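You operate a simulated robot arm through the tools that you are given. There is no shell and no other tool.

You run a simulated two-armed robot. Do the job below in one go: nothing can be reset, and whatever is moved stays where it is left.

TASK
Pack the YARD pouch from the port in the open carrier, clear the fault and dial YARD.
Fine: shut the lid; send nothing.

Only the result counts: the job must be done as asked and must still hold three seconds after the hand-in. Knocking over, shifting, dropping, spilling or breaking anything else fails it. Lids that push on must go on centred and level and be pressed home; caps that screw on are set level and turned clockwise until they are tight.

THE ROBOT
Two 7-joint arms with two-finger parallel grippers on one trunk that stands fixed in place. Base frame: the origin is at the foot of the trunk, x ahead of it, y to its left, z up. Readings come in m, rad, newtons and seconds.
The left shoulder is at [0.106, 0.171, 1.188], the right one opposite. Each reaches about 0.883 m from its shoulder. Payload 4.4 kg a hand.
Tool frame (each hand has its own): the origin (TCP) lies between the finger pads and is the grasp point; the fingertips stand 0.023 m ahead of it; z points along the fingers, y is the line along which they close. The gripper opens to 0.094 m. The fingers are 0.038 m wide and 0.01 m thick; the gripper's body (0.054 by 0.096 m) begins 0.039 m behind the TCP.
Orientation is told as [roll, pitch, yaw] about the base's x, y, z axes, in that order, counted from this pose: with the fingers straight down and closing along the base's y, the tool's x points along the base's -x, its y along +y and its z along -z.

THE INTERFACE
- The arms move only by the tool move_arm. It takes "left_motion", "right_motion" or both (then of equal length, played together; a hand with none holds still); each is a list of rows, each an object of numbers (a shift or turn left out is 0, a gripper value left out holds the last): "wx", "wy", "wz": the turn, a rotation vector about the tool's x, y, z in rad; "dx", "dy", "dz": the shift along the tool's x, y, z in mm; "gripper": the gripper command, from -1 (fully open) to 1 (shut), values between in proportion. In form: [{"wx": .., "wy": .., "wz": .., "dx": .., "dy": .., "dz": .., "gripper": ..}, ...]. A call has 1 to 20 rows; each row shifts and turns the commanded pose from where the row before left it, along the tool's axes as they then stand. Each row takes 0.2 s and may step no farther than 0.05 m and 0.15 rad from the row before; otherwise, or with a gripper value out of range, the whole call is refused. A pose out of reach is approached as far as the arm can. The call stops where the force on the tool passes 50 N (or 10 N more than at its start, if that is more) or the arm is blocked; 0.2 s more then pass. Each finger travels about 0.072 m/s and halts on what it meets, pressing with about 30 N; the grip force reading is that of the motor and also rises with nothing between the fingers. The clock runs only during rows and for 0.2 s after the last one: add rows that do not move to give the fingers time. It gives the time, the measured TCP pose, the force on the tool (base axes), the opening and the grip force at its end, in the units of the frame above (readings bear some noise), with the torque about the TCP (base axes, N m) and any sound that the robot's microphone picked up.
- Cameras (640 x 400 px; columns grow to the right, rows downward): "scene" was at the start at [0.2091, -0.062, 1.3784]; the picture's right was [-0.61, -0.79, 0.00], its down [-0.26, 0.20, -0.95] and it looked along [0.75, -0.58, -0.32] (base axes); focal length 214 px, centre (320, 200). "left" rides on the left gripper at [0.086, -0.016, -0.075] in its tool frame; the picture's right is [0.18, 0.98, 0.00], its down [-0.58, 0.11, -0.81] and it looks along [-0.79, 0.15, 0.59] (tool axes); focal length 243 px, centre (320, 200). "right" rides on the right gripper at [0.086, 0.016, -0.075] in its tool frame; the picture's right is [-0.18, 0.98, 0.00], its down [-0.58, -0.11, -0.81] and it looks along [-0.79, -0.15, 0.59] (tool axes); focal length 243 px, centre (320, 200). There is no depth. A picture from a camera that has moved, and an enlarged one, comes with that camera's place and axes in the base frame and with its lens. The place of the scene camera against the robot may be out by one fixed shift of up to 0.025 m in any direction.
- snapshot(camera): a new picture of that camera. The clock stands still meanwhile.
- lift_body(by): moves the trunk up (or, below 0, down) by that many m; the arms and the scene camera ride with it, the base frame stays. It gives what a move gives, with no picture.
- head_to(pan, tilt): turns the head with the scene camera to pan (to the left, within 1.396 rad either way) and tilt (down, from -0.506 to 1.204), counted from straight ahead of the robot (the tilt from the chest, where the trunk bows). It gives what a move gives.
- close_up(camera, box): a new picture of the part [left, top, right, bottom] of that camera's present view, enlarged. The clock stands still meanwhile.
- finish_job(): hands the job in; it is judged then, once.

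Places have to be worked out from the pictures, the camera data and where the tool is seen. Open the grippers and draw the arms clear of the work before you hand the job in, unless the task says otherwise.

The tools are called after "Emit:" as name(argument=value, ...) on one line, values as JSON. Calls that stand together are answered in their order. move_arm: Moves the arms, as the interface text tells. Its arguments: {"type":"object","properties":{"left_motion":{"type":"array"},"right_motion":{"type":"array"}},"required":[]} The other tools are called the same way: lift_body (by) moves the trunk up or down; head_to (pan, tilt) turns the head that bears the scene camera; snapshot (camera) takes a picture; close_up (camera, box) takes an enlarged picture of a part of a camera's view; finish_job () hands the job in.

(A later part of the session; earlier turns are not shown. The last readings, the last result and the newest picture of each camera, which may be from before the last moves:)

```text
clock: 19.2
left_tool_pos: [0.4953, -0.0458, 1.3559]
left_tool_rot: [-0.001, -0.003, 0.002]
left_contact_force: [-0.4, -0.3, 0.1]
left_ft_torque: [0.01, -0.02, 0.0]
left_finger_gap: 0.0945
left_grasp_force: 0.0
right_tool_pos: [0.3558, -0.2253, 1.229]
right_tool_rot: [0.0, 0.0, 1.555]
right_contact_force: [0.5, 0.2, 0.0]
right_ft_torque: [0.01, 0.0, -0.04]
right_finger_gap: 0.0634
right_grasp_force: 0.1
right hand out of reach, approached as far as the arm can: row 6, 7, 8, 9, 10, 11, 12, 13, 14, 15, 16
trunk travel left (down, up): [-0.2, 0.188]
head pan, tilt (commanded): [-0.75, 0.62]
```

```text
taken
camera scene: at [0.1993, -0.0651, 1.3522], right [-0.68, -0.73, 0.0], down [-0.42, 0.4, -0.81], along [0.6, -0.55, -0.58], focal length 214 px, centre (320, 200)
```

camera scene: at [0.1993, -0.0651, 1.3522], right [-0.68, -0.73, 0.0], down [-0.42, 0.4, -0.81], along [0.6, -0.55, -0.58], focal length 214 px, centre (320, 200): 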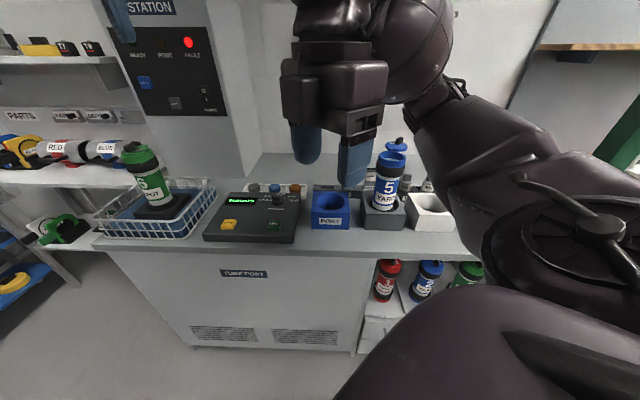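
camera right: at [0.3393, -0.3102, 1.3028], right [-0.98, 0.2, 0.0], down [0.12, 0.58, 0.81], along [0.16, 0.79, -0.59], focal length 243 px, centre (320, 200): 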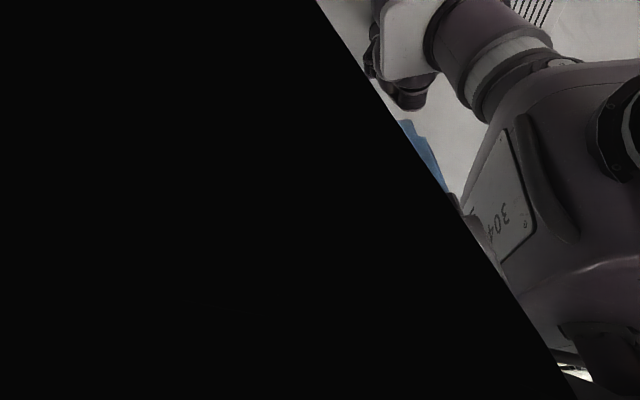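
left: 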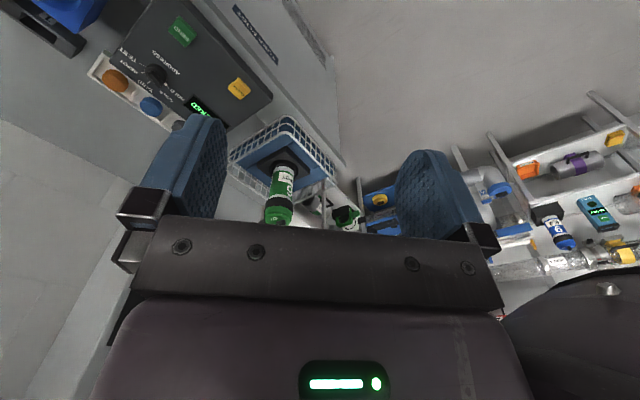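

Yaw that far is out of reach there, and the arm drew back toward the trunk without touching anything. I'll reverse the turn to come back over the carrier at yaw of about -0.78.

Emit:
move_arm(right_motion=[{"wz": 0.146}, {"wz": 0.146}, {"wz": 0.146}, {"wz": 0.146}, {"wz": 0.146}, {"wz": 0.146}, {"wz": 0.146}, {"wz": 0.146}, {"wz": 0.146}, {"wz": 0.146}, {"wz": 0.146}, {"wz": 0.146}, {"wz": 0.146}, {"wz": 0.146}, {"wz": 0.146}, {"wz": 0.146}, {"wz": 0}])

Emit:
snapshot(camera="right")

Emit:
snapshot(camera="scene")

```text
clock: 22.8
left_tool_pos: [0.4955, -0.0453, 1.3547]
left_tool_rot: [0.0, -0.001, 0.001]
left_contact_force: [0.8, -0.1, -0.2]
left_ft_torque: [0.01, -0.01, -0.02]
left_finger_gap: 0.094
left_grasp_force: 0.0
right_tool_pos: [0.3567, -0.2252, 1.2287]
right_tool_rot: [0.0, -0.001, -0.784]
right_contact_force: [0.6, -0.8, -1.2]
right_ft_torque: [-0.04, -0.01, -0.03]
right_finger_gap: 0.0635
right_grasp_force: 0.1
trunk travel left (down, up): [-0.2, 0.188]
head pan, tilt (commanded): [-0.75, 0.62]
```

```text
taken
camera right: at [0.3077, -0.1507, 1.3028], right [0.82, 0.57, 0.0], down [0.34, -0.49, 0.81], along [0.46, -0.66, -0.59], focal length 243 px, centre (320, 200)
```

right: 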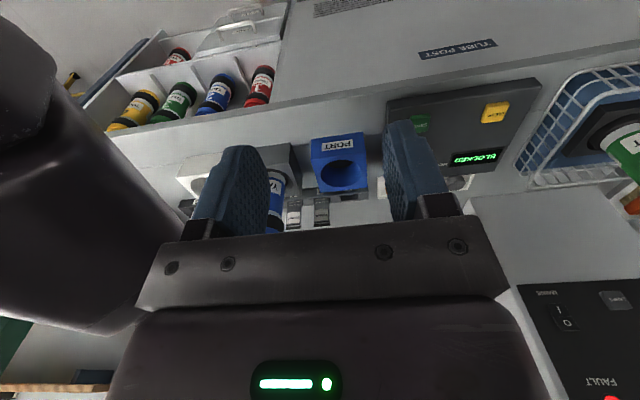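

```text
taken
camera scene: at [0.1995, -0.0649, 1.3521], right [-0.68, -0.73, 0.0], down [-0.42, 0.4, -0.81], along [0.6, -0.56, -0.58], focal length 214 px, centre (320, 200)
```

scene: 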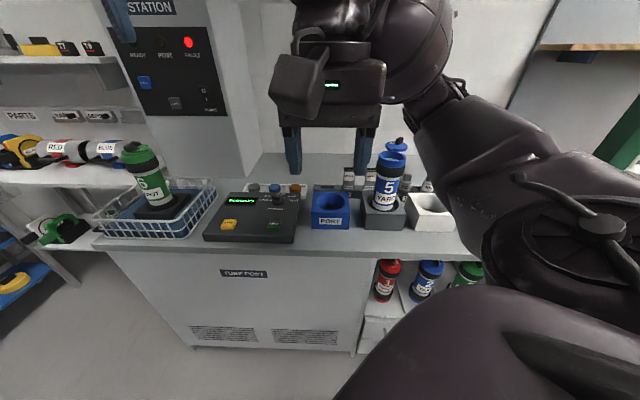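

The commanded pose was reset to where the arm ended up, (0.357,-0.225,1.229). From here I'll do the panel first. CLEAR triangulates to (0.741,-0.189,0.891) and the knob to (0.735,-0.365,0.89). The left hand is close to that path, so I'll look left to see whether it can step aside.

Emit:
head_to(pan=0.3, tilt=0.4)

Emit:
snapshot(camera="scene")

Emit:
snapshot(camera="left")

```text
clock: 24.1
left_tool_pos: [0.4954, -0.0447, 1.3553]
left_tool_rot: [0.0, -0.003, 0.0]
left_contact_force: [-0.5, -0.2, -1.3]
left_ft_torque: [0.02, -0.02, -0.03]
left_finger_gap: 0.094
left_grasp_force: 0.0
right_tool_pos: [0.3562, -0.2243, 1.2288]
right_tool_rot: [0.001, -0.001, -0.782]
right_contact_force: [0.1, -0.4, -0.5]
right_ft_torque: [0.02, -0.01, 0.01]
right_finger_gap: 0.0632
right_grasp_force: 0.1
trunk travel left (down, up): [-0.2, 0.188]
head pan, tilt (commanded): [0.3, 0.4]
```

```text
taken
camera scene: at [0.2238, 0.0223, 1.372], right [0.3, -0.96, 0.0], down [-0.37, -0.12, -0.92], along [0.88, 0.27, -0.39], focal length 214 px, centre (320, 200)
```

scene: 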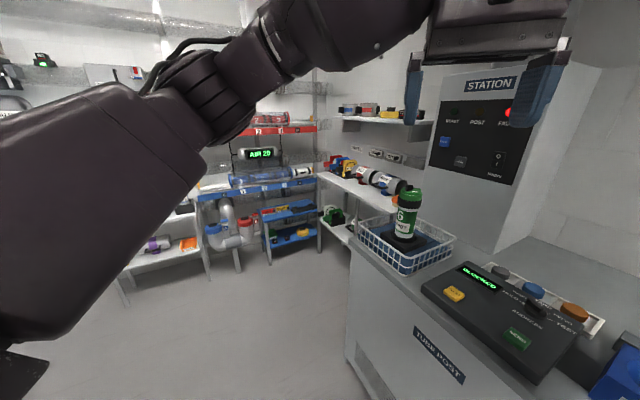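

```text
taken
camera left: at [0.4098, -0.0624, 1.4291], right [-0.18, 0.98, 0.0], down [0.58, 0.11, 0.81], along [0.79, 0.15, -0.59], focal length 243 px, centre (320, 200)
```

left: 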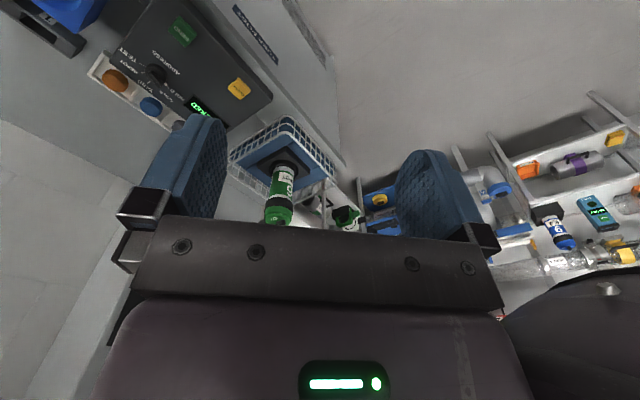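

The space left of the robot is clear (the shelves are well over a metre away), so I'll draw the left hand back and to the left, out of the right arm's way.

Emit:
move_arm(left_motion=[{"dx": 20, "dy": 36}, {"dx": 20, "dy": 36}, {"dx": 20, "dy": 36}, {"dx": 20, "dy": 36}, {"dx": 20, "dy": 36}, {"dx": 0}])

Emit:
head_to(pan=-0.55, tilt=0.62)

Emit:
snapshot(camera="scene")

```text
clock: 25.5
left_tool_pos: [0.3938, 0.1365, 1.3544]
left_tool_rot: [-0.001, -0.002, 0.0]
left_contact_force: [0.7, -1.2, 0.3]
left_ft_torque: [0.01, 0.03, -0.02]
left_finger_gap: 0.0939
left_grasp_force: 0.1
right_tool_pos: [0.3566, -0.2246, 1.2283]
right_tool_rot: [-0.001, 0.001, -0.782]
right_contact_force: [0.3, 0.0, -0.3]
right_ft_torque: [0.04, 0.03, 0.02]
right_finger_gap: 0.0638
right_grasp_force: 0.0
trunk travel left (down, up): [-0.2, 0.188]
head pan, tilt (commanded): [0.3, 0.4]
```

```text
clock: 26.7
left_tool_pos: [0.3943, 0.1373, 1.3538]
left_tool_rot: [-0.001, -0.003, 0.0]
left_contact_force: [0.1, 0.5, 0.1]
left_ft_torque: [-0.02, -0.01, -0.02]
left_finger_gap: 0.0941
left_grasp_force: 0.1
right_tool_pos: [0.3574, -0.2252, 1.2277]
right_tool_rot: [-0.001, 0.001, -0.783]
right_contact_force: [-0.1, -0.4, 0.1]
right_ft_torque: [0.03, -0.03, 0.0]
right_finger_gap: 0.0633
right_grasp_force: 0.1
trunk travel left (down, up): [-0.2, 0.188]
head pan, tilt (commanded): [-0.55, 0.62]
```

```text
taken
camera scene: at [0.2102, -0.051, 1.3521], right [-0.52, -0.85, 0.0], down [-0.5, 0.3, -0.81], along [0.69, -0.42, -0.58], focal length 214 px, centre (320, 200)
```

scene: 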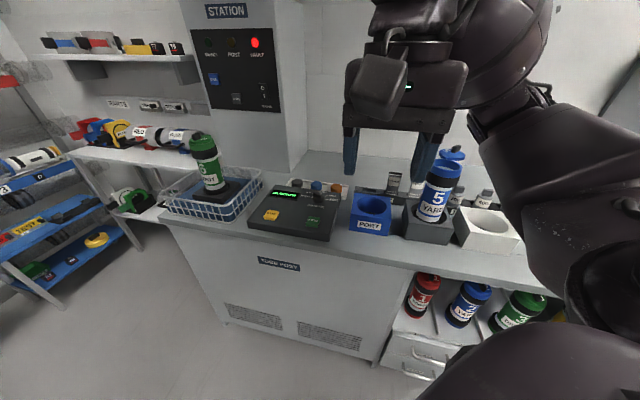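

The workspace is open now. I'll move the right hand, fingers shut, to just in front of and above the address knob for a close look.

Emit:
move_arm(right_motion=[{"dx": -38.4, "dy": 21, "gripper": 1}, {"dx": -38.4, "dy": 21}, {"dx": -38.4, "dy": 21}, {"dx": -38.4, "dy": 21}, {"dx": -38.4, "dy": 21}, {"dx": -38.4, "dy": 21}, {"dx": -38.4, "dy": 21}, {"dx": -38.4, "dy": 21}, {"dz": 39}, {"dz": 39}, {"dz": 0}])

Emit:
snapshot(camera="right")

Emit:
close_up(camera="right", box=[220, 0, 420, 125])

```text
clock: 29.1
left_tool_pos: [0.393, 0.1375, 1.3537]
left_tool_rot: [0.0, -0.001, -0.001]
left_contact_force: [-0.1, 0.4, -0.1]
left_ft_torque: [-0.03, 0.0, 0.0]
left_finger_gap: 0.094
left_grasp_force: 0.1
right_tool_pos: [0.6928, -0.321, 1.1493]
right_tool_rot: [0.001, -0.001, -0.783]
right_contact_force: [-0.7, 0.4, 0.2]
right_ft_torque: [-0.02, -0.03, -0.02]
right_finger_gap: 0.0
right_grasp_force: 30.0
trunk travel left (down, up): [-0.2, 0.188]
head pan, tilt (commanded): [-0.55, 0.62]
```

```text
taken
camera right: at [0.6429, -0.2476, 1.2241], right [0.82, 0.57, 0.0], down [0.34, -0.49, 0.81], along [0.46, -0.66, -0.59], focal length 243 px, centre (320, 200)
```

right: 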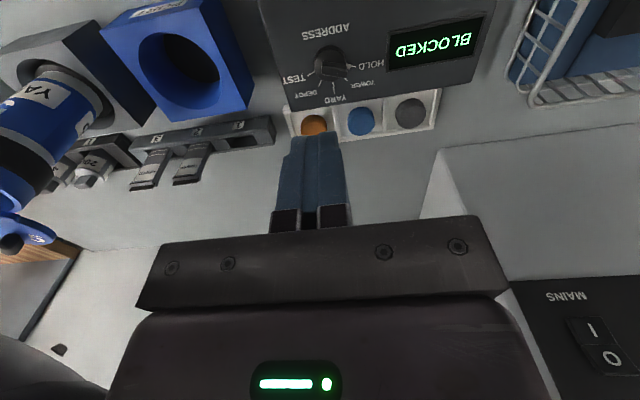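

```text
3.20 times, centred on (320, 62) of right
camera zoom: at [0.6429, -0.2476, 1.2241], right [0.82, 0.57, 0.0], down [0.34, -0.49, 0.81], along [0.46, -0.66, -0.59], focal length 776 px, centre (320, 640)
```

zoom: 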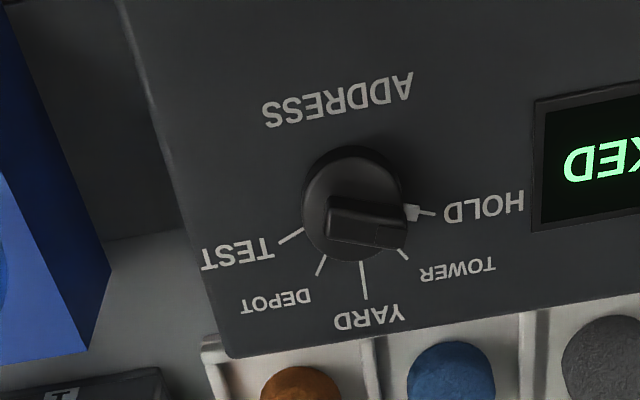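

All five address marks are readable. Relative to the knob centre at about (0.740,-0.365), HOLD lies at world +22° and YARD at -46°, in 34° steps, so the knob must turn about 68° clockwise. I'll take magnified views to get its height and the buttons.

Emit:
close_up(camera="scene", box=[290, 165, 354, 205])

Emit:
close_up(camera="scene", box=[240, 165, 368, 245])

Emit:
close_up(camera="right", box=[290, 30, 370, 80])

```text
10.00 times, centred on (322, 185) of scene
camera zoom: at [0.2094, -0.0509, 1.3524], right [-0.52, -0.85, 0.0], down [-0.49, 0.3, -0.81], along [0.69, -0.43, -0.58], focal length 2145 px, centre (300, 350)
```

zoom: 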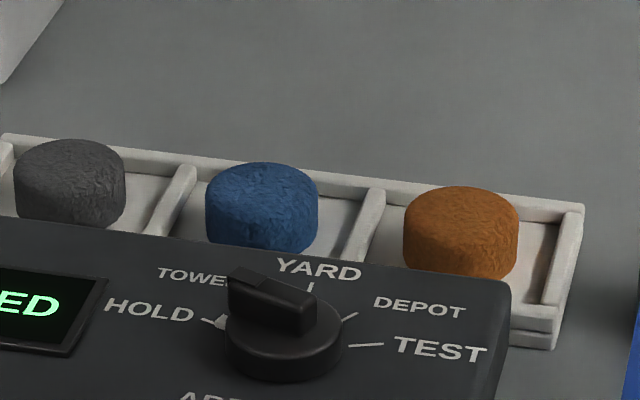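

```text
5.00 times, centred on (304, 205) of scene
camera zoom: at [0.2094, -0.0509, 1.3524], right [-0.52, -0.85, 0.0], down [-0.49, 0.3, -0.81], along [0.69, -0.43, -0.58], focal length 1072 px, centre (400, 175)
```

zoom: 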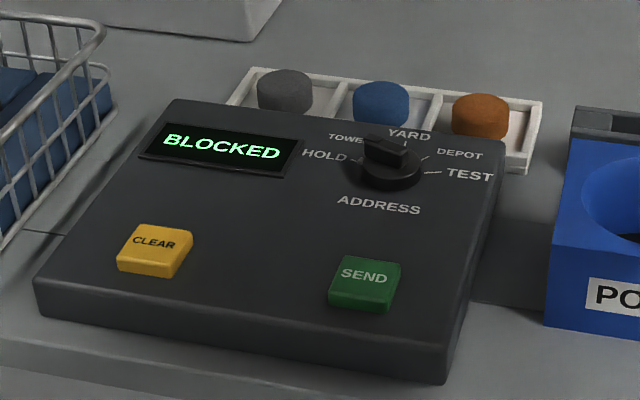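

```text
8.00 times, centred on (330, 55) of right
camera zoom: at [0.6429, -0.2476, 1.2241], right [0.82, 0.57, 0.0], down [0.34, -0.49, 0.81], along [0.46, -0.66, -0.59], focal length 1941 px, centre (240, 1360)
```

zoom: 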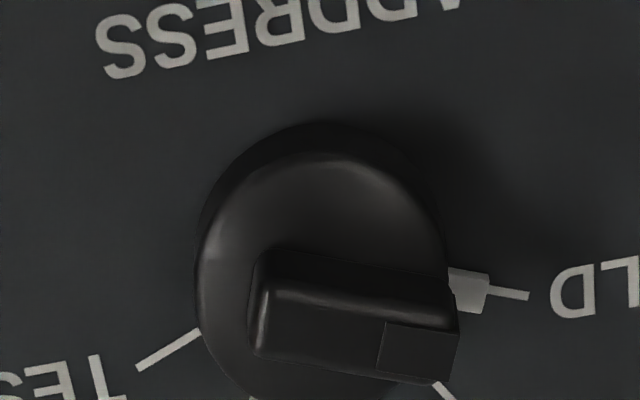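

The knob is about 28 mm high over the panel (panel z about 0.884), with a 32×10 mm bar. First I'll press CLEAR: I'll move the closed fingers above it and stop short to check the alignment.

Emit:
move_arm(right_motion=[{"dx": 19.7, "dy": 42.5}, {"dx": 19.7, "dy": 42.5}, {"dx": 19.7, "dy": 42.5}, {"dz": 45}, {"dz": 45}, {"dz": 45}, {"dz": 40}, {"dz": 0}])

Emit:
snapshot(camera="right")

Emit:
close_up(camera="scene", box=[200, 120, 360, 245])

```text
clock: 30.9
left_tool_pos: [0.394, 0.1376, 1.3549]
left_tool_rot: [0.0, 0.0, 0.001]
left_contact_force: [-0.2, 0.2, -0.7]
left_ft_torque: [0.01, 0.02, -0.02]
left_finger_gap: 0.0941
left_grasp_force: 0.1
right_tool_pos: [0.7398, -0.1891, 0.9764]
right_tool_rot: [0.0, 0.0, -0.782]
right_contact_force: [-0.3, -0.3, 0.5]
right_ft_torque: [-0.02, 0.02, 0.02]
right_finger_gap: 0.0001
right_grasp_force: 29.9
trunk travel left (down, up): [-0.2, 0.188]
head pan, tilt (commanded): [-0.55, 0.62]
```

```text
taken
camera right: at [0.6917, -0.1158, 1.0509], right [0.82, 0.57, 0.0], down [0.34, -0.49, 0.81], along [0.46, -0.66, -0.59], focal length 243 px, centre (320, 200)
```

right: 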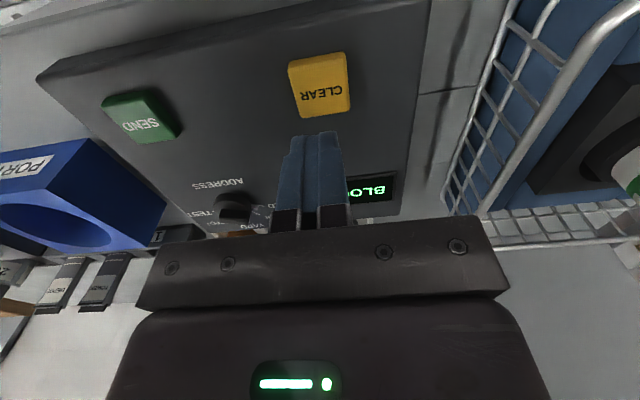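

```text
3.20 times, centred on (280, 182) of scene
camera zoom: at [0.2095, -0.051, 1.3524], right [-0.52, -0.85, 0.0], down [-0.49, 0.3, -0.81], along [0.69, -0.43, -0.58], focal length 686 px, centre (448, 256)
```

zoom: 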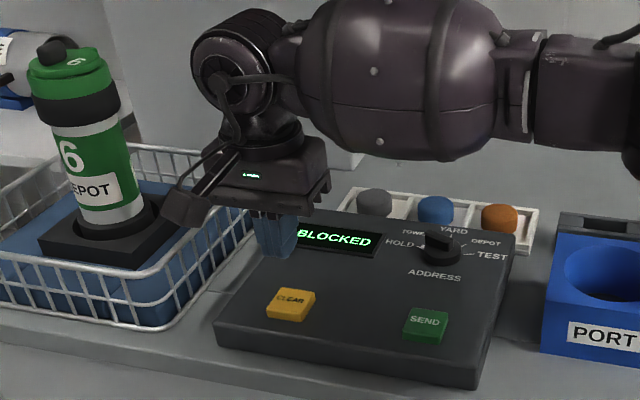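

The closed fingertips are right over CLEAR's centre, about 62 mm above it. I'll go down and press in small steps, watching the force.

Emit:
move_arm(right_motion=[{"dz": 40}, {"dz": 14}, {"dz": 3}, {"dz": 3}, {"dz": 3}, {"dz": 2}, {"dz": 0}])

Emit:
close_up(camera="scene", box=[200, 120, 360, 245])

```text
clock: 32.5
left_tool_pos: [0.3928, 0.138, 1.3528]
left_tool_rot: [0.0, -0.003, 0.001]
left_contact_force: [0.6, -0.9, -1.1]
left_ft_torque: [-0.01, -0.01, -0.03]
left_finger_gap: 0.0939
left_grasp_force: 0.3
right_tool_pos: [0.7415, -0.1902, 0.9115]
right_tool_rot: [0.001, -0.002, -0.783]
right_contact_force: [6.8, -2.4, 14.6]
right_ft_torque: [0.0, -0.11, -0.02]
right_finger_gap: 0.0
right_grasp_force: 29.8
trunk travel left (down, up): [-0.2, 0.188]
head pan, tilt (commanded): [-0.55, 0.62]
heard: click
```

```text
3.20 times, centred on (280, 182) of scene
camera zoom: at [0.2092, -0.0508, 1.3525], right [-0.52, -0.85, 0.0], down [-0.49, 0.3, -0.81], along [0.69, -0.43, -0.58], focal length 686 px, centre (448, 256)
```

zoom: 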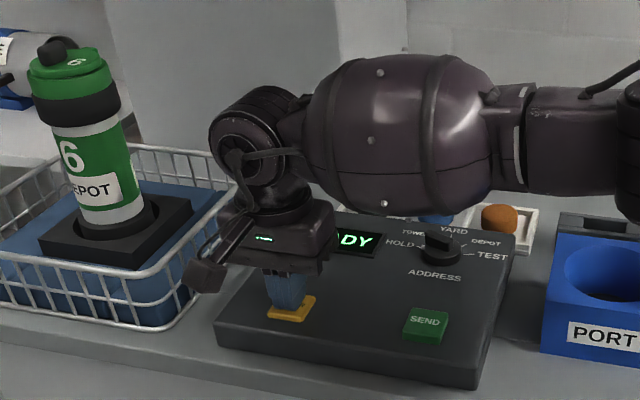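

A click was heard and the display now ends in "DY" (READY). I'll lift off and check the display and the FAULT lamp.

Emit:
move_arm(right_motion=[{"dz": -10}, {"dz": -30}, {"dz": -45}, {"dz": -45}, {"dz": -45}, {"dz": -30}, {"dz": 0}])

Emit:
snapshot(camera="scene")

Emit:
close_up(camera="scene", box=[180, 0, 380, 240])

```text
clock: 34.1
left_tool_pos: [0.3944, 0.1364, 1.353]
left_tool_rot: [0.0, -0.002, 0.001]
left_contact_force: [0.2, -0.7, 0.5]
left_ft_torque: [0.01, -0.01, 0.02]
left_finger_gap: 0.0939
left_grasp_force: 0.1
right_tool_pos: [0.7414, -0.1912, 1.1147]
right_tool_rot: [-0.005, 0.002, -0.781]
right_contact_force: [0.3, -0.1, -0.1]
right_ft_torque: [-0.01, -0.03, -0.02]
right_finger_gap: 0.0001
right_grasp_force: 30.2
trunk travel left (down, up): [-0.2, 0.188]
head pan, tilt (commanded): [-0.55, 0.62]
```

```text
taken
camera scene: at [0.2106, -0.051, 1.3519], right [-0.52, -0.85, 0.0], down [-0.5, 0.3, -0.81], along [0.69, -0.43, -0.58], focal length 214 px, centre (320, 200)
```

scene: 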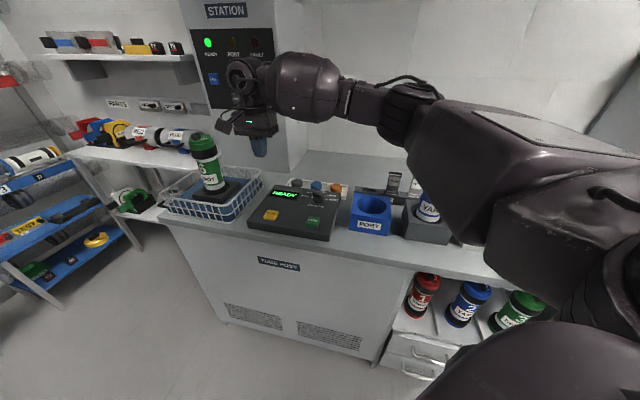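

```text
1.67 times, centred on (280, 120) of scene
camera zoom: at [0.2106, -0.051, 1.3519], right [-0.52, -0.85, 0.0], down [-0.5, 0.3, -0.81], along [0.69, -0.43, -0.58], focal length 358 px, centre (387, 333)
```

zoom: 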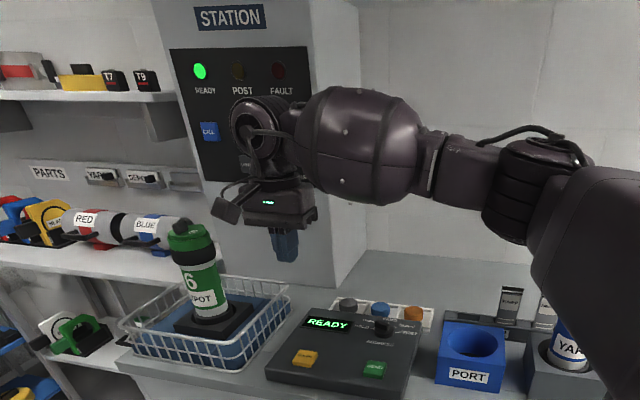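

The READY lamp is green, FAULT is out and the display says READY. Next is the knob: I'll move above it at a safe height and turn the wrist part-way to see how far the yaw goes here.

Emit:
move_arm(right_motion=[{"dz": -45}, {"dz": -45}, {"dx": -30.6, "dy": -31.1}, {"dx": -30.6, "dy": -31.1}, {"dx": -30.6, "dy": -31.1}, {"dx": -30.6, "dy": -31.1}, {"wz": -0.13}, {"wz": -0.13}, {"wz": -0.13}, {"wz": -0.13}, {"wz": -0.13}, {"wz": 0}])

Emit:
snapshot(camera="right")

Emit:
snapshot(camera="scene")

```text
clock: 36.7
left_tool_pos: [0.3936, 0.1368, 1.3529]
left_tool_rot: [-0.002, -0.001, 0.002]
left_contact_force: [0.4, 0.9, 0.3]
left_ft_torque: [0.01, 0.03, 0.0]
left_finger_gap: 0.0939
left_grasp_force: 0.1
right_tool_pos: [0.7396, -0.3659, 1.2053]
right_tool_rot: [0.001, 0.0, -0.13]
right_contact_force: [0.1, 0.5, 0.2]
right_ft_torque: [-0.01, -0.04, 0.03]
right_finger_gap: 0.0
right_grasp_force: 30.5
trunk travel left (down, up): [-0.2, 0.188]
head pan, tilt (commanded): [-0.55, 0.62]
```

```text
taken
camera right: at [0.657, -0.3363, 1.2795], right [0.31, 0.95, 0.0], down [0.56, -0.18, 0.81], along [0.77, -0.25, -0.59], focal length 243 px, centre (320, 200)
```

right: 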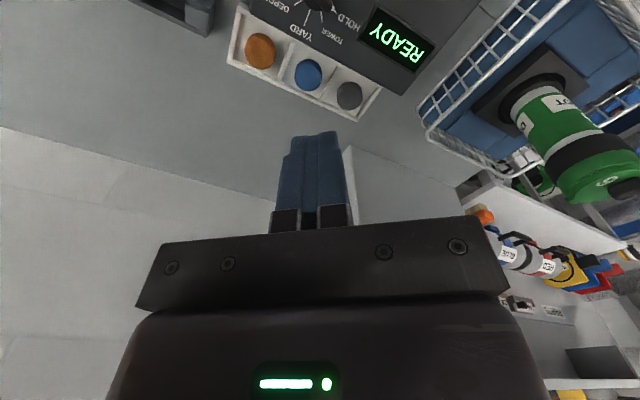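

```text
taken
camera scene: at [0.2101, -0.0509, 1.3521], right [-0.52, -0.85, 0.0], down [-0.5, 0.3, -0.81], along [0.69, -0.43, -0.58], focal length 214 px, centre (320, 200)
```

scene: 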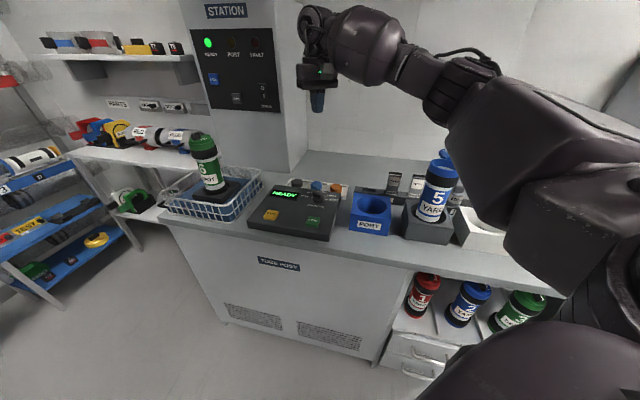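

Yaw -0.13 is fine here. I'll try turning on toward +0.38, which would line up with the bar.

Emit:
move_arm(right_motion=[{"wz": -0.13}, {"wz": -0.13}, {"wz": -0.13}, {"wz": -0.12}, {"wz": 0}])

```text
clock: 37.9
left_tool_pos: [0.3947, 0.1385, 1.354]
left_tool_rot: [0.001, -0.001, 0.002]
left_contact_force: [0.1, 0.5, 0.3]
left_ft_torque: [0.01, 0.0, -0.01]
left_finger_gap: 0.0938
left_grasp_force: 0.0
right_tool_pos: [0.7399, -0.3651, 1.2034]
right_tool_rot: [0.001, 0.001, 0.257]
right_contact_force: [-0.5, -1.2, -0.1]
right_ft_torque: [-0.04, 0.04, 0.01]
right_finger_gap: 0.0001
right_grasp_force: 30.0
right hand out of reach, approached as far as the arm can: row 4
trunk travel left (down, up): [-0.2, 0.188]
head pan, tilt (commanded): [-0.55, 0.62]
```

The limit here is about +0.257. I'll back off to about +0.06, open the fingers to roughly 50 mm and come down part-way to check the knob below the hand.

Emit:
move_arm(right_motion=[{"wz": 0.1, "gripper": -0.06}, {"wz": 0.1}, {"dz": 40}, {"dz": 40}, {"dz": 40}, {"dz": 40}, {"dz": 0}])

Emit:
snapshot(camera="right")

Emit:
close_up(camera="right", box=[256, 10, 384, 90])

```text
clock: 39.5
left_tool_pos: [0.3936, 0.1359, 1.3555]
left_tool_rot: [-0.002, -0.002, 0.0]
left_contact_force: [-0.3, -0.4, 0.0]
left_ft_torque: [-0.03, -0.01, 0.02]
left_finger_gap: 0.0939
left_grasp_force: 0.0
right_tool_pos: [0.7403, -0.3665, 1.0472]
right_tool_rot: [0.0, -0.002, 0.057]
right_contact_force: [0.2, 0.5, 0.4]
right_ft_torque: [0.0, 0.01, 0.01]
right_finger_gap: 0.0499
right_grasp_force: 0.1
trunk travel left (down, up): [-0.2, 0.188]
head pan, tilt (commanded): [-0.55, 0.62]
```

```text
taken
camera right: at [0.6525, -0.353, 1.1211], right [0.13, 0.99, 0.0], down [0.59, -0.07, 0.81], along [0.8, -0.1, -0.59], focal length 243 px, centre (320, 200)
```

right: 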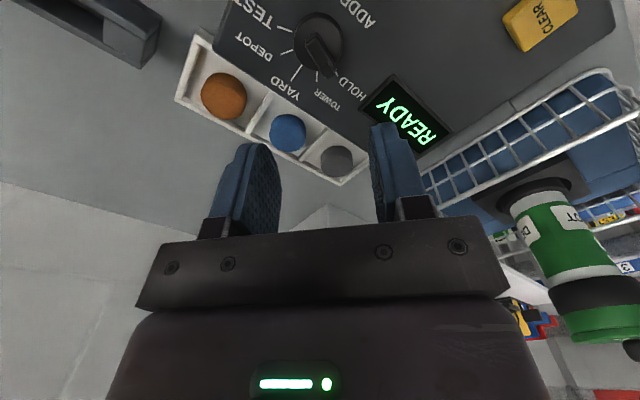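

```text
5.00 times, centred on (320, 50) of right
camera zoom: at [0.6525, -0.353, 1.1211], right [0.13, 0.99, 0.0], down [0.59, -0.07, 0.81], along [0.8, -0.1, -0.59], focal length 1213 px, centre (320, 950)
```

zoom: 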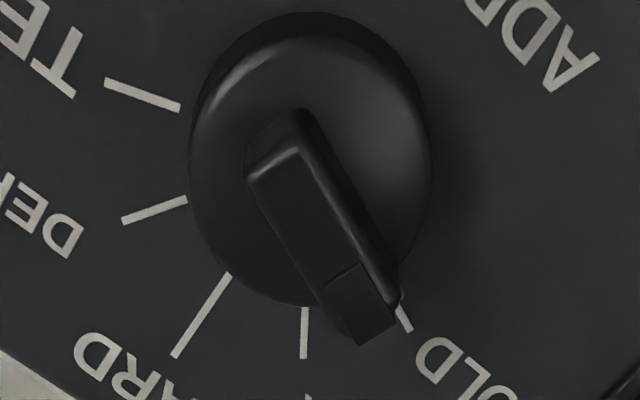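

The bar points at 24° (HOLD) and the YARD mark is at -44° about a centre of (0.739,-0.366), almost exactly under the TCP. I'll descend until the fingertips straddle the bar just above the knob's base.

Emit:
move_arm(right_motion=[{"dx": 1, "dz": 40}, {"dz": 40}, {"dz": 25}, {"dz": 10}, {"dz": 5}, {"dz": 0}])

Emit:
snapshot(camera="right")

Emit:
close_up(camera="scene", box=[270, 150, 366, 210])

```text
clock: 40.9
left_tool_pos: [0.3942, 0.1374, 1.3541]
left_tool_rot: [0.0, -0.002, 0.001]
left_contact_force: [0.3, -0.4, 0.1]
left_ft_torque: [0.0, 0.02, -0.01]
left_finger_gap: 0.0939
left_grasp_force: 0.1
right_tool_pos: [0.7383, -0.3655, 0.9261]
right_tool_rot: [0.001, 0.002, 0.057]
right_contact_force: [-0.3, -0.2, 0.0]
right_ft_torque: [-0.05, -0.01, 0.01]
right_finger_gap: 0.0496
right_grasp_force: 0.1
trunk travel left (down, up): [-0.2, 0.188]
head pan, tilt (commanded): [-0.55, 0.62]
```

```text
taken
camera right: at [0.6529, -0.352, 1.0], right [0.13, 0.99, 0.0], down [0.59, -0.07, 0.81], along [0.8, -0.1, -0.59], focal length 243 px, centre (320, 200)
```

right: 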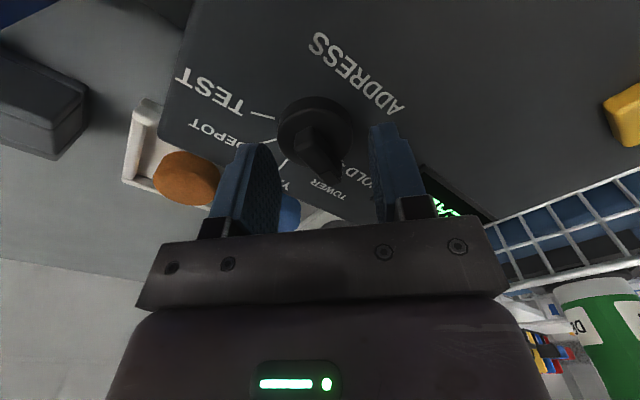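

```text
6.67 times, centred on (318, 180) of scene
camera zoom: at [0.2101, -0.0508, 1.3521], right [-0.52, -0.85, 0.0], down [-0.5, 0.3, -0.81], along [0.69, -0.43, -0.58], focal length 1430 px, centre (333, 333)
```

zoom: 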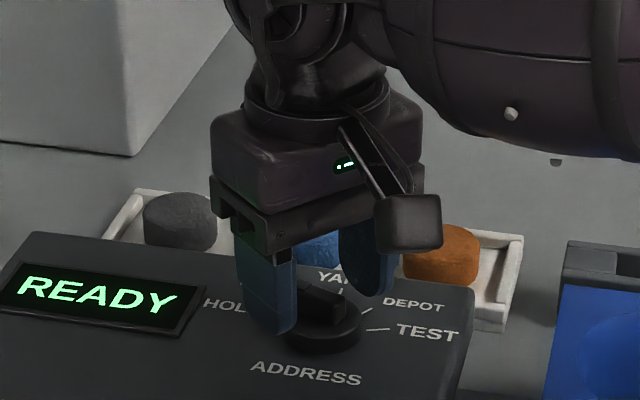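

The fingers straddle the bar with no contact. I'll close gently so the bar aligns itself between the pads.

Emit:
move_arm(right_motion=[{"gripper": 0.3}, {"gripper": 0.5}, {"gripper": 0.65}, {"gripper": 0.8}, {"gripper": 0.9}, {"gripper": 0.9}])

Emit:
snapshot(camera="right")

```text
clock: 42.3
left_tool_pos: [0.394, 0.1366, 1.3537]
left_tool_rot: [0.001, -0.002, 0.0]
left_contact_force: [0.8, -1.0, -0.9]
left_ft_torque: [0.02, -0.02, -0.01]
left_finger_gap: 0.0942
left_grasp_force: 0.0
right_tool_pos: [0.7397, -0.3679, 0.924]
right_tool_rot: [-0.001, 0.001, 0.057]
right_contact_force: [-1.7, -18.5, 2.7]
right_ft_torque: [-0.46, 0.48, -0.03]
right_finger_gap: 0.0132
right_grasp_force: 44.1
trunk travel left (down, up): [-0.2, 0.188]
head pan, tilt (commanded): [-0.55, 0.62]
```

```text
taken
camera right: at [0.6525, -0.3545, 1.0], right [0.13, 0.99, 0.0], down [0.59, -0.08, 0.81], along [0.8, -0.11, -0.59], focal length 243 px, centre (320, 200)
```

right: 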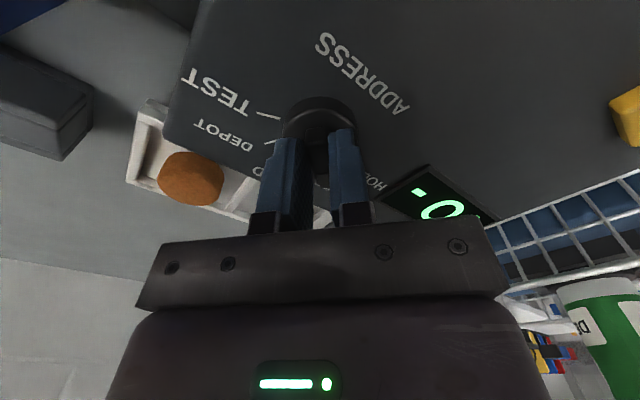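

The bar is held at a 13 mm gap, with about 18 N of sideways load because the true knob centre lies slightly toward -y. I'll ease the hand 3 mm that way before turning.

Emit:
move_arm(right_motion=[{"dy": -1.5}, {"dy": -1.5}, {"dy": 0}])

Emit:
close_up(camera="scene", box=[240, 165, 368, 245])

```text
clock: 43.1
left_tool_pos: [0.3937, 0.1379, 1.3542]
left_tool_rot: [0.0, 0.0, 0.0]
left_contact_force: [-0.3, -0.6, 0.1]
left_ft_torque: [0.04, 0.02, 0.0]
left_finger_gap: 0.0938
left_grasp_force: 0.1
right_tool_pos: [0.7392, -0.3678, 0.9258]
right_tool_rot: [0.0, 0.001, 0.058]
right_contact_force: [-2.4, -8.9, 1.4]
right_ft_torque: [-0.13, 0.8, 0.01]
right_finger_gap: 0.0129
right_grasp_force: 45.0
trunk travel left (down, up): [-0.2, 0.188]
head pan, tilt (commanded): [-0.55, 0.62]
```

```text
5.00 times, centred on (304, 205) of scene
camera zoom: at [0.2098, -0.0516, 1.3521], right [-0.52, -0.85, 0.0], down [-0.49, 0.3, -0.81], along [0.69, -0.42, -0.58], focal length 1072 px, centre (400, 175)
```

zoom: 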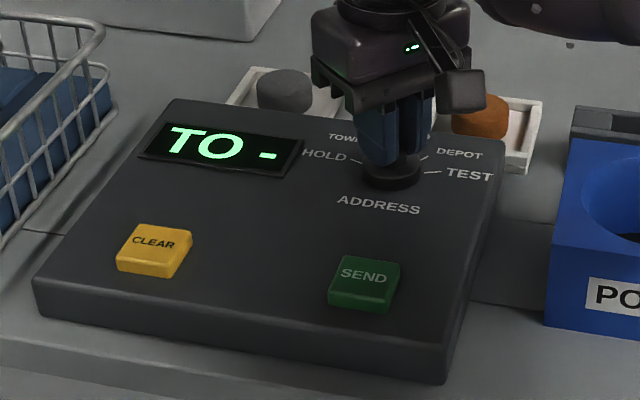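

The display shows "TO -", so the knob has left HOLD. I'll relieve the rest of the side load and turn clockwise about half-way.

Emit:
move_arm(right_motion=[{"dy": -2}, {"wz": 0.1}, {"wz": 0.1}, {"wz": 0.1}, {"wz": 0.1}, {"dy": 0}])

Emit:
close_up(camera="scene", box=[240, 165, 368, 245])

```text
clock: 44.5
left_tool_pos: [0.394, 0.1374, 1.3533]
left_tool_rot: [-0.002, -0.001, 0.001]
left_contact_force: [-0.2, 0.3, -0.1]
left_ft_torque: [0.02, -0.01, 0.03]
left_finger_gap: 0.0939
left_grasp_force: 0.1
right_tool_pos: [0.7393, -0.3666, 0.9256]
right_tool_rot: [-0.001, 0.002, -0.342]
right_contact_force: [-9.0, 18.2, -7.9]
right_ft_torque: [0.02, -0.96, 0.03]
right_finger_gap: 0.0125
right_grasp_force: 45.3
trunk travel left (down, up): [-0.2, 0.188]
head pan, tilt (commanded): [-0.55, 0.62]
```

```text
5.00 times, centred on (304, 205) of scene
camera zoom: at [0.21, -0.0495, 1.352], right [-0.52, -0.85, 0.0], down [-0.5, 0.3, -0.81], along [0.69, -0.43, -0.58], focal length 1072 px, centre (400, 175)
```

zoom: 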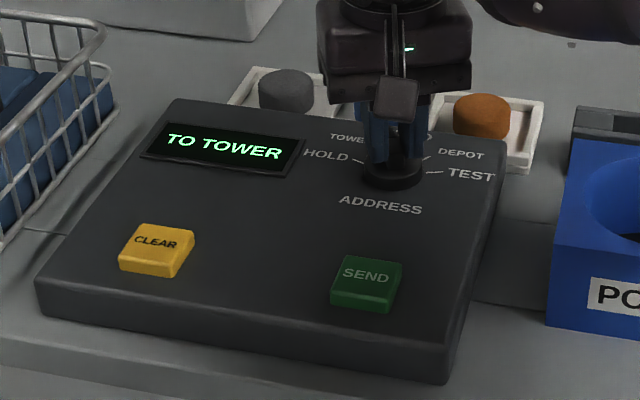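

The display now reads TO TOWER at yaw -0.34. I'll relieve the side load again and turn the remaining 0.44 rad to YARD.

Emit:
move_arm(right_motion=[{"dx": 1.5, "dy": 2.5}, {"wz": 0.11}, {"wz": 0.11}, {"wz": 0.11}, {"wz": 0.11}, {"dy": 0}])

Emit:
close_up(camera="scene", box=[240, 165, 368, 245])

```text
clock: 45.9
left_tool_pos: [0.3942, 0.1373, 1.3527]
left_tool_rot: [0.0, -0.002, 0.001]
left_contact_force: [0.2, -0.6, 0.4]
left_ft_torque: [0.0, 0.0, -0.01]
left_finger_gap: 0.0942
left_grasp_force: 0.1
right_tool_pos: [0.7388, -0.3668, 0.9249]
right_tool_rot: [0.0, -0.002, -0.784]
right_contact_force: [1.4, 6.3, -1.5]
right_ft_torque: [0.88, 0.71, -0.02]
right_finger_gap: 0.0126
right_grasp_force: 45.3
trunk travel left (down, up): [-0.2, 0.188]
head pan, tilt (commanded): [-0.55, 0.62]
```

```text
5.00 times, centred on (304, 205) of scene
camera zoom: at [0.2104, -0.0505, 1.3521], right [-0.52, -0.85, 0.0], down [-0.5, 0.3, -0.81], along [0.69, -0.43, -0.58], focal length 1072 px, centre (400, 175)
```

zoom: 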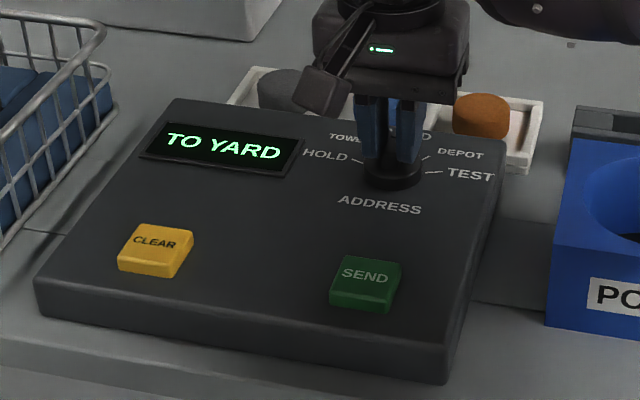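

The display reads TO YARD. I'll open the fingers slowly, rise straight up, and check that the knob stays put.

Emit:
move_arm(right_motion=[{"gripper": 0.6}, {"gripper": 0.3}, {"gripper": 0.0}, {"gripper": 0.0}, {"dz": -20}, {"dz": -40}, {"dz": -45}, {"dz": -45}, {"dz": -45}, {"dz": -45}, {"dz": 0}])

Emit:
close_up(camera="scene", box=[240, 165, 368, 245])

Emit:
snapshot(camera="right")

```text
clock: 48.3
left_tool_pos: [0.3949, 0.1368, 1.3533]
left_tool_rot: [-0.001, 0.001, 0.001]
left_contact_force: [-0.3, -0.2, -0.2]
left_ft_torque: [0.02, 0.02, 0.01]
left_finger_gap: 0.0941
left_grasp_force: 0.2
right_tool_pos: [0.7407, -0.3661, 1.1675]
right_tool_rot: [-0.003, 0.002, -0.782]
right_contact_force: [-0.4, 0.2, -1.0]
right_ft_torque: [0.03, 0.05, -0.01]
right_finger_gap: 0.0471
right_grasp_force: 0.0
trunk travel left (down, up): [-0.2, 0.188]
head pan, tilt (commanded): [-0.55, 0.62]
```

```text
5.00 times, centred on (304, 205) of scene
camera zoom: at [0.2108, -0.0513, 1.3518], right [-0.52, -0.85, 0.0], down [-0.5, 0.3, -0.81], along [0.69, -0.42, -0.58], focal length 1072 px, centre (400, 175)
```

zoom: 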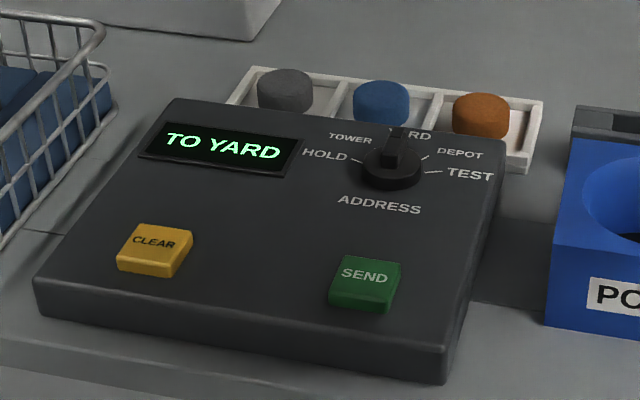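

```text
taken
camera right: at [0.6912, -0.2923, 1.2409], right [0.82, 0.57, 0.0], down [0.34, -0.49, 0.81], along [0.46, -0.66, -0.59], focal length 243 px, centre (320, 200)
```

right: 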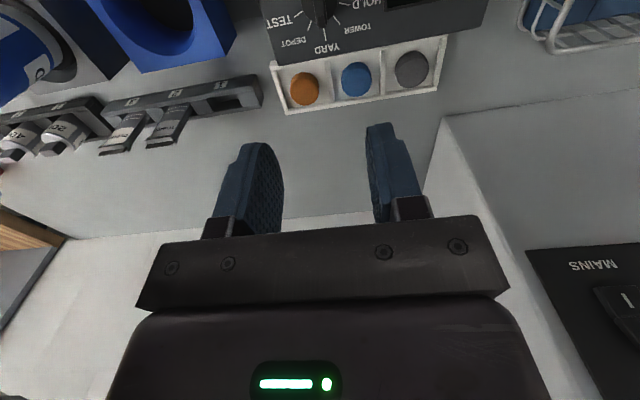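

The knob stays at YARD. Now the lid: I'll go up and back over the carrier at a safe height, then turn the wrist toward yaw -1.6 to check that direction is reachable.

Emit:
move_arm(right_motion=[{"dz": -45}, {"dz": -45}, {"dz": -45}, {"dx": -1, "dy": -42}, {"dx": -1, "dy": -42}, {"dx": -1, "dy": -42}, {"dx": -1, "dy": -42}, {"dx": -1, "dy": -42}, {"dx": -1, "dy": -42}, {"dx": -1, "dy": -42}, {"dx": -1, "dy": -42}, {"dx": -1, "dy": -42}, {"wz": 0.136}, {"wz": 0.136}, {"wz": 0.136}, {"wz": 0.136}, {"wz": 0.136}, {"wz": 0.136}, {"wz": 0}])

Emit:
head_to(pan=-0.75, tilt=0.5)

Emit:
snapshot(camera="scene")

Emit:
snapshot(camera="right")

```text
clock: 52.3
left_tool_pos: [0.3945, 0.1372, 1.3531]
left_tool_rot: [0.0, -0.003, 0.001]
left_contact_force: [0.0, 0.5, 0.4]
left_ft_torque: [0.02, -0.01, 0.01]
left_finger_gap: 0.094
left_grasp_force: 0.0
right_tool_pos: [0.4785, -0.6415, 1.2999]
right_tool_rot: [0.0, 0.0, -1.598]
right_contact_force: [-0.1, 0.0, 0.0]
right_ft_torque: [0.01, 0.0, 0.03]
right_finger_gap: 0.0469
right_grasp_force: 0.1
trunk travel left (down, up): [-0.2, 0.188]
head pan, tilt (commanded): [-0.55, 0.62]
```

```text
clock: 53.0
left_tool_pos: [0.3945, 0.1376, 1.3542]
left_tool_rot: [-0.001, -0.002, -0.001]
left_contact_force: [-1.1, 0.4, -0.3]
left_ft_torque: [0.02, -0.01, 0.0]
left_finger_gap: 0.094
left_grasp_force: 0.0
right_tool_pos: [0.4782, -0.6418, 1.2998]
right_tool_rot: [0.0, 0.0, -1.598]
right_contact_force: [-0.1, 0.4, 0.6]
right_ft_torque: [-0.02, 0.01, -0.02]
right_finger_gap: 0.0473
right_grasp_force: 0.3
trunk travel left (down, up): [-0.2, 0.188]
head pan, tilt (commanded): [-0.75, 0.499]
```

```text
taken
camera scene: at [0.2019, -0.067, 1.3628], right [-0.68, -0.73, 0.0], down [-0.35, 0.33, -0.88], along [0.64, -0.6, -0.48], focal length 214 px, centre (320, 200)
```

scene: 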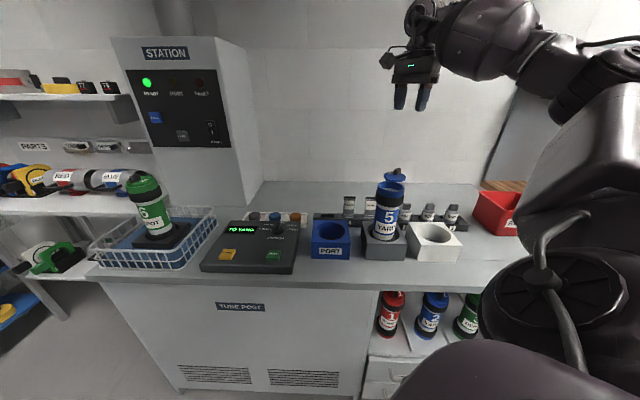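

```text
taken
camera right: at [0.4981, -0.5537, 1.3749], right [0.98, -0.21, 0.0], down [-0.12, -0.58, 0.81], along [-0.17, -0.79, -0.59], focal length 243 px, centre (320, 200)
```

right: 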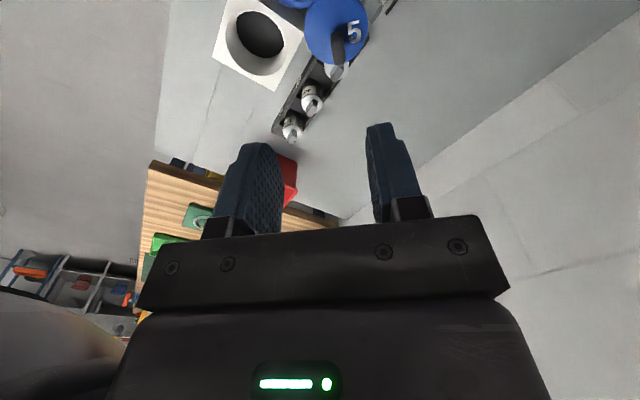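

Yaw -1.6 works. I'll go on turning in the same direction at this height to see whether yaw -2.4 and beyond is reachable.

Emit:
move_arm(right_motion=[{"wz": 0.136}, {"wz": 0.136}, {"wz": 0.136}, {"wz": 0.136}, {"wz": 0.136}, {"wz": 0.136}, {"wz": 0}])

```text
clock: 54.6
left_tool_pos: [0.3951, 0.1381, 1.3534]
left_tool_rot: [0.001, -0.002, 0.0]
left_contact_force: [0.7, -0.5, 0.0]
left_ft_torque: [-0.01, -0.01, 0.02]
left_finger_gap: 0.094
left_grasp_force: 0.1
right_tool_pos: [0.48, -0.6406, 1.3001]
right_tool_rot: [0.001, 0.001, -2.414]
right_contact_force: [-0.1, 0.9, 0.6]
right_ft_torque: [0.03, -0.01, 0.01]
right_finger_gap: 0.047
right_grasp_force: 0.0
trunk travel left (down, up): [-0.2, 0.188]
head pan, tilt (commanded): [-0.75, 0.499]
```

Emit:
move_arm(right_motion=[{"wz": 0.136}, {"wz": 0.136}, {"wz": 0.136}, {"wz": 0.136}, {"wz": 0}])

```text
clock: 55.8
left_tool_pos: [0.3941, 0.1368, 1.3535]
left_tool_rot: [-0.001, -0.003, -0.001]
left_contact_force: [-0.3, -0.1, 0.2]
left_ft_torque: [0.0, -0.01, 0.0]
left_finger_gap: 0.0941
left_grasp_force: 0.0
right_tool_pos: [0.479, -0.6406, 1.2999]
right_tool_rot: [-0.001, 0.0, -2.961]
right_contact_force: [0.5, -0.7, -0.3]
right_ft_torque: [-0.01, -0.02, -0.02]
right_finger_gap: 0.047
right_grasp_force: 0.1
trunk travel left (down, up): [-0.2, 0.188]
head pan, tilt (commanded): [-0.75, 0.499]
```

Yaw -2.96 is still in reach with the position held. I'll continue in short calls toward -3.93, the wrist angle with the lid shut.

Emit:
move_arm(right_motion=[{"wz": 0.12}, {"wz": 0.12}, {"wz": 0.12}, {"wz": 0.12}, {"wz": 0}])

```text
clock: 57.0
left_tool_pos: [0.3939, 0.1369, 1.3531]
left_tool_rot: [-0.001, -0.001, 0.0]
left_contact_force: [0.2, 0.2, -0.1]
left_ft_torque: [0.01, -0.04, 0.0]
left_finger_gap: 0.0938
left_grasp_force: 0.1
right_tool_pos: [0.48, -0.6409, 1.3007]
right_tool_rot: [0.001, 0.001, 2.843]
right_contact_force: [0.5, -0.5, -0.6]
right_ft_torque: [0.01, 0.01, 0.03]
right_finger_gap: 0.047
right_grasp_force: 0.1
trunk travel left (down, up): [-0.2, 0.188]
head pan, tilt (commanded): [-0.75, 0.499]
```

Now at the equivalent of yaw -3.44 and still in reach. Four more small steps.

Emit:
move_arm(right_motion=[{"wz": 0.12}, {"wz": 0.12}, {"wz": 0.12}, {"wz": 0.12}, {"wz": 0}])

Emit:
snapshot(camera="right")

Emit:
snapshot(camera="scene")

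```text
clock: 58.2
left_tool_pos: [0.3932, 0.1366, 1.354]
left_tool_rot: [0.0, -0.002, 0.002]
left_contact_force: [0.0, 0.1, -0.3]
left_ft_torque: [0.0, 0.02, 0.02]
left_finger_gap: 0.0941
left_grasp_force: 0.2
right_tool_pos: [0.4788, -0.6424, 1.2991]
right_tool_rot: [0.0, 0.002, 2.363]
right_contact_force: [-0.4, 0.1, -0.4]
right_ft_torque: [-0.04, 0.0, 0.01]
right_finger_gap: 0.0471
right_grasp_force: 0.0
trunk travel left (down, up): [-0.2, 0.188]
head pan, tilt (commanded): [-0.75, 0.499]
```

```text
taken
camera right: at [0.5296, -0.7128, 1.3744], right [-0.82, -0.57, 0.0], down [-0.34, 0.49, 0.81], along [-0.46, 0.66, -0.59], focal length 243 px, centre (320, 200)
```

right: 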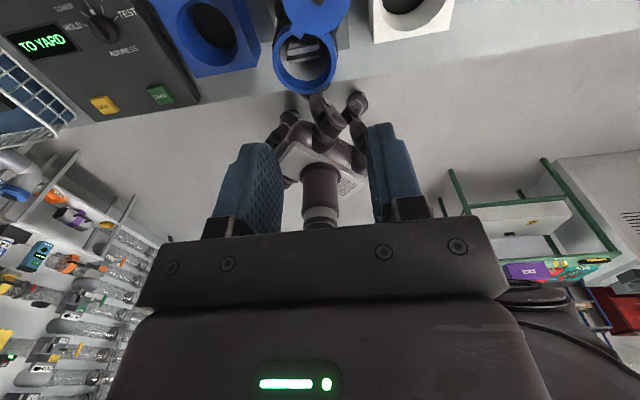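

```text
taken
camera scene: at [0.2018, -0.067, 1.3629], right [-0.68, -0.73, 0.0], down [-0.35, 0.33, -0.88], along [0.64, -0.6, -0.48], focal length 214 px, centre (320, 200)
```

scene: 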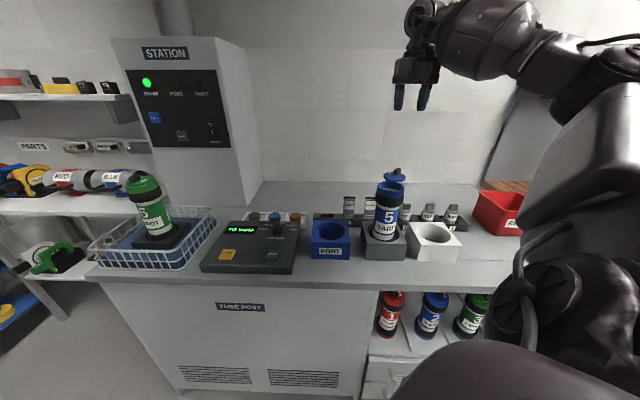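

The whole swing range of the wrist is reachable with the hand steady. This rear view also shows the lid and pin, so I'll enlarge it to refine their places.

Emit:
close_up(camera="right", box=[240, 0, 400, 100])

```text
4.00 times, centred on (320, 50) of right
camera zoom: at [0.5296, -0.7128, 1.3744], right [-0.82, -0.57, 0.0], down [-0.34, 0.49, 0.81], along [-0.46, 0.66, -0.59], focal length 970 px, centre (320, 800)
```

zoom: 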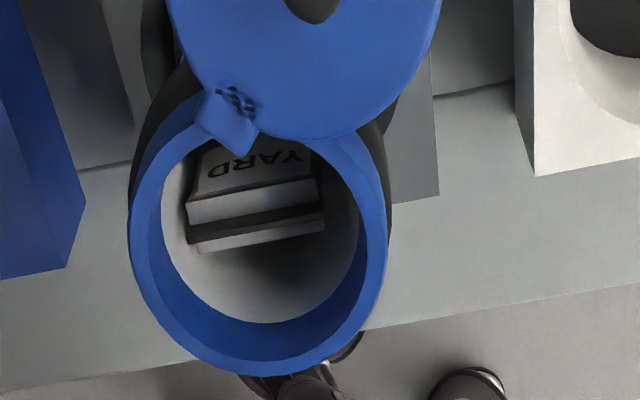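

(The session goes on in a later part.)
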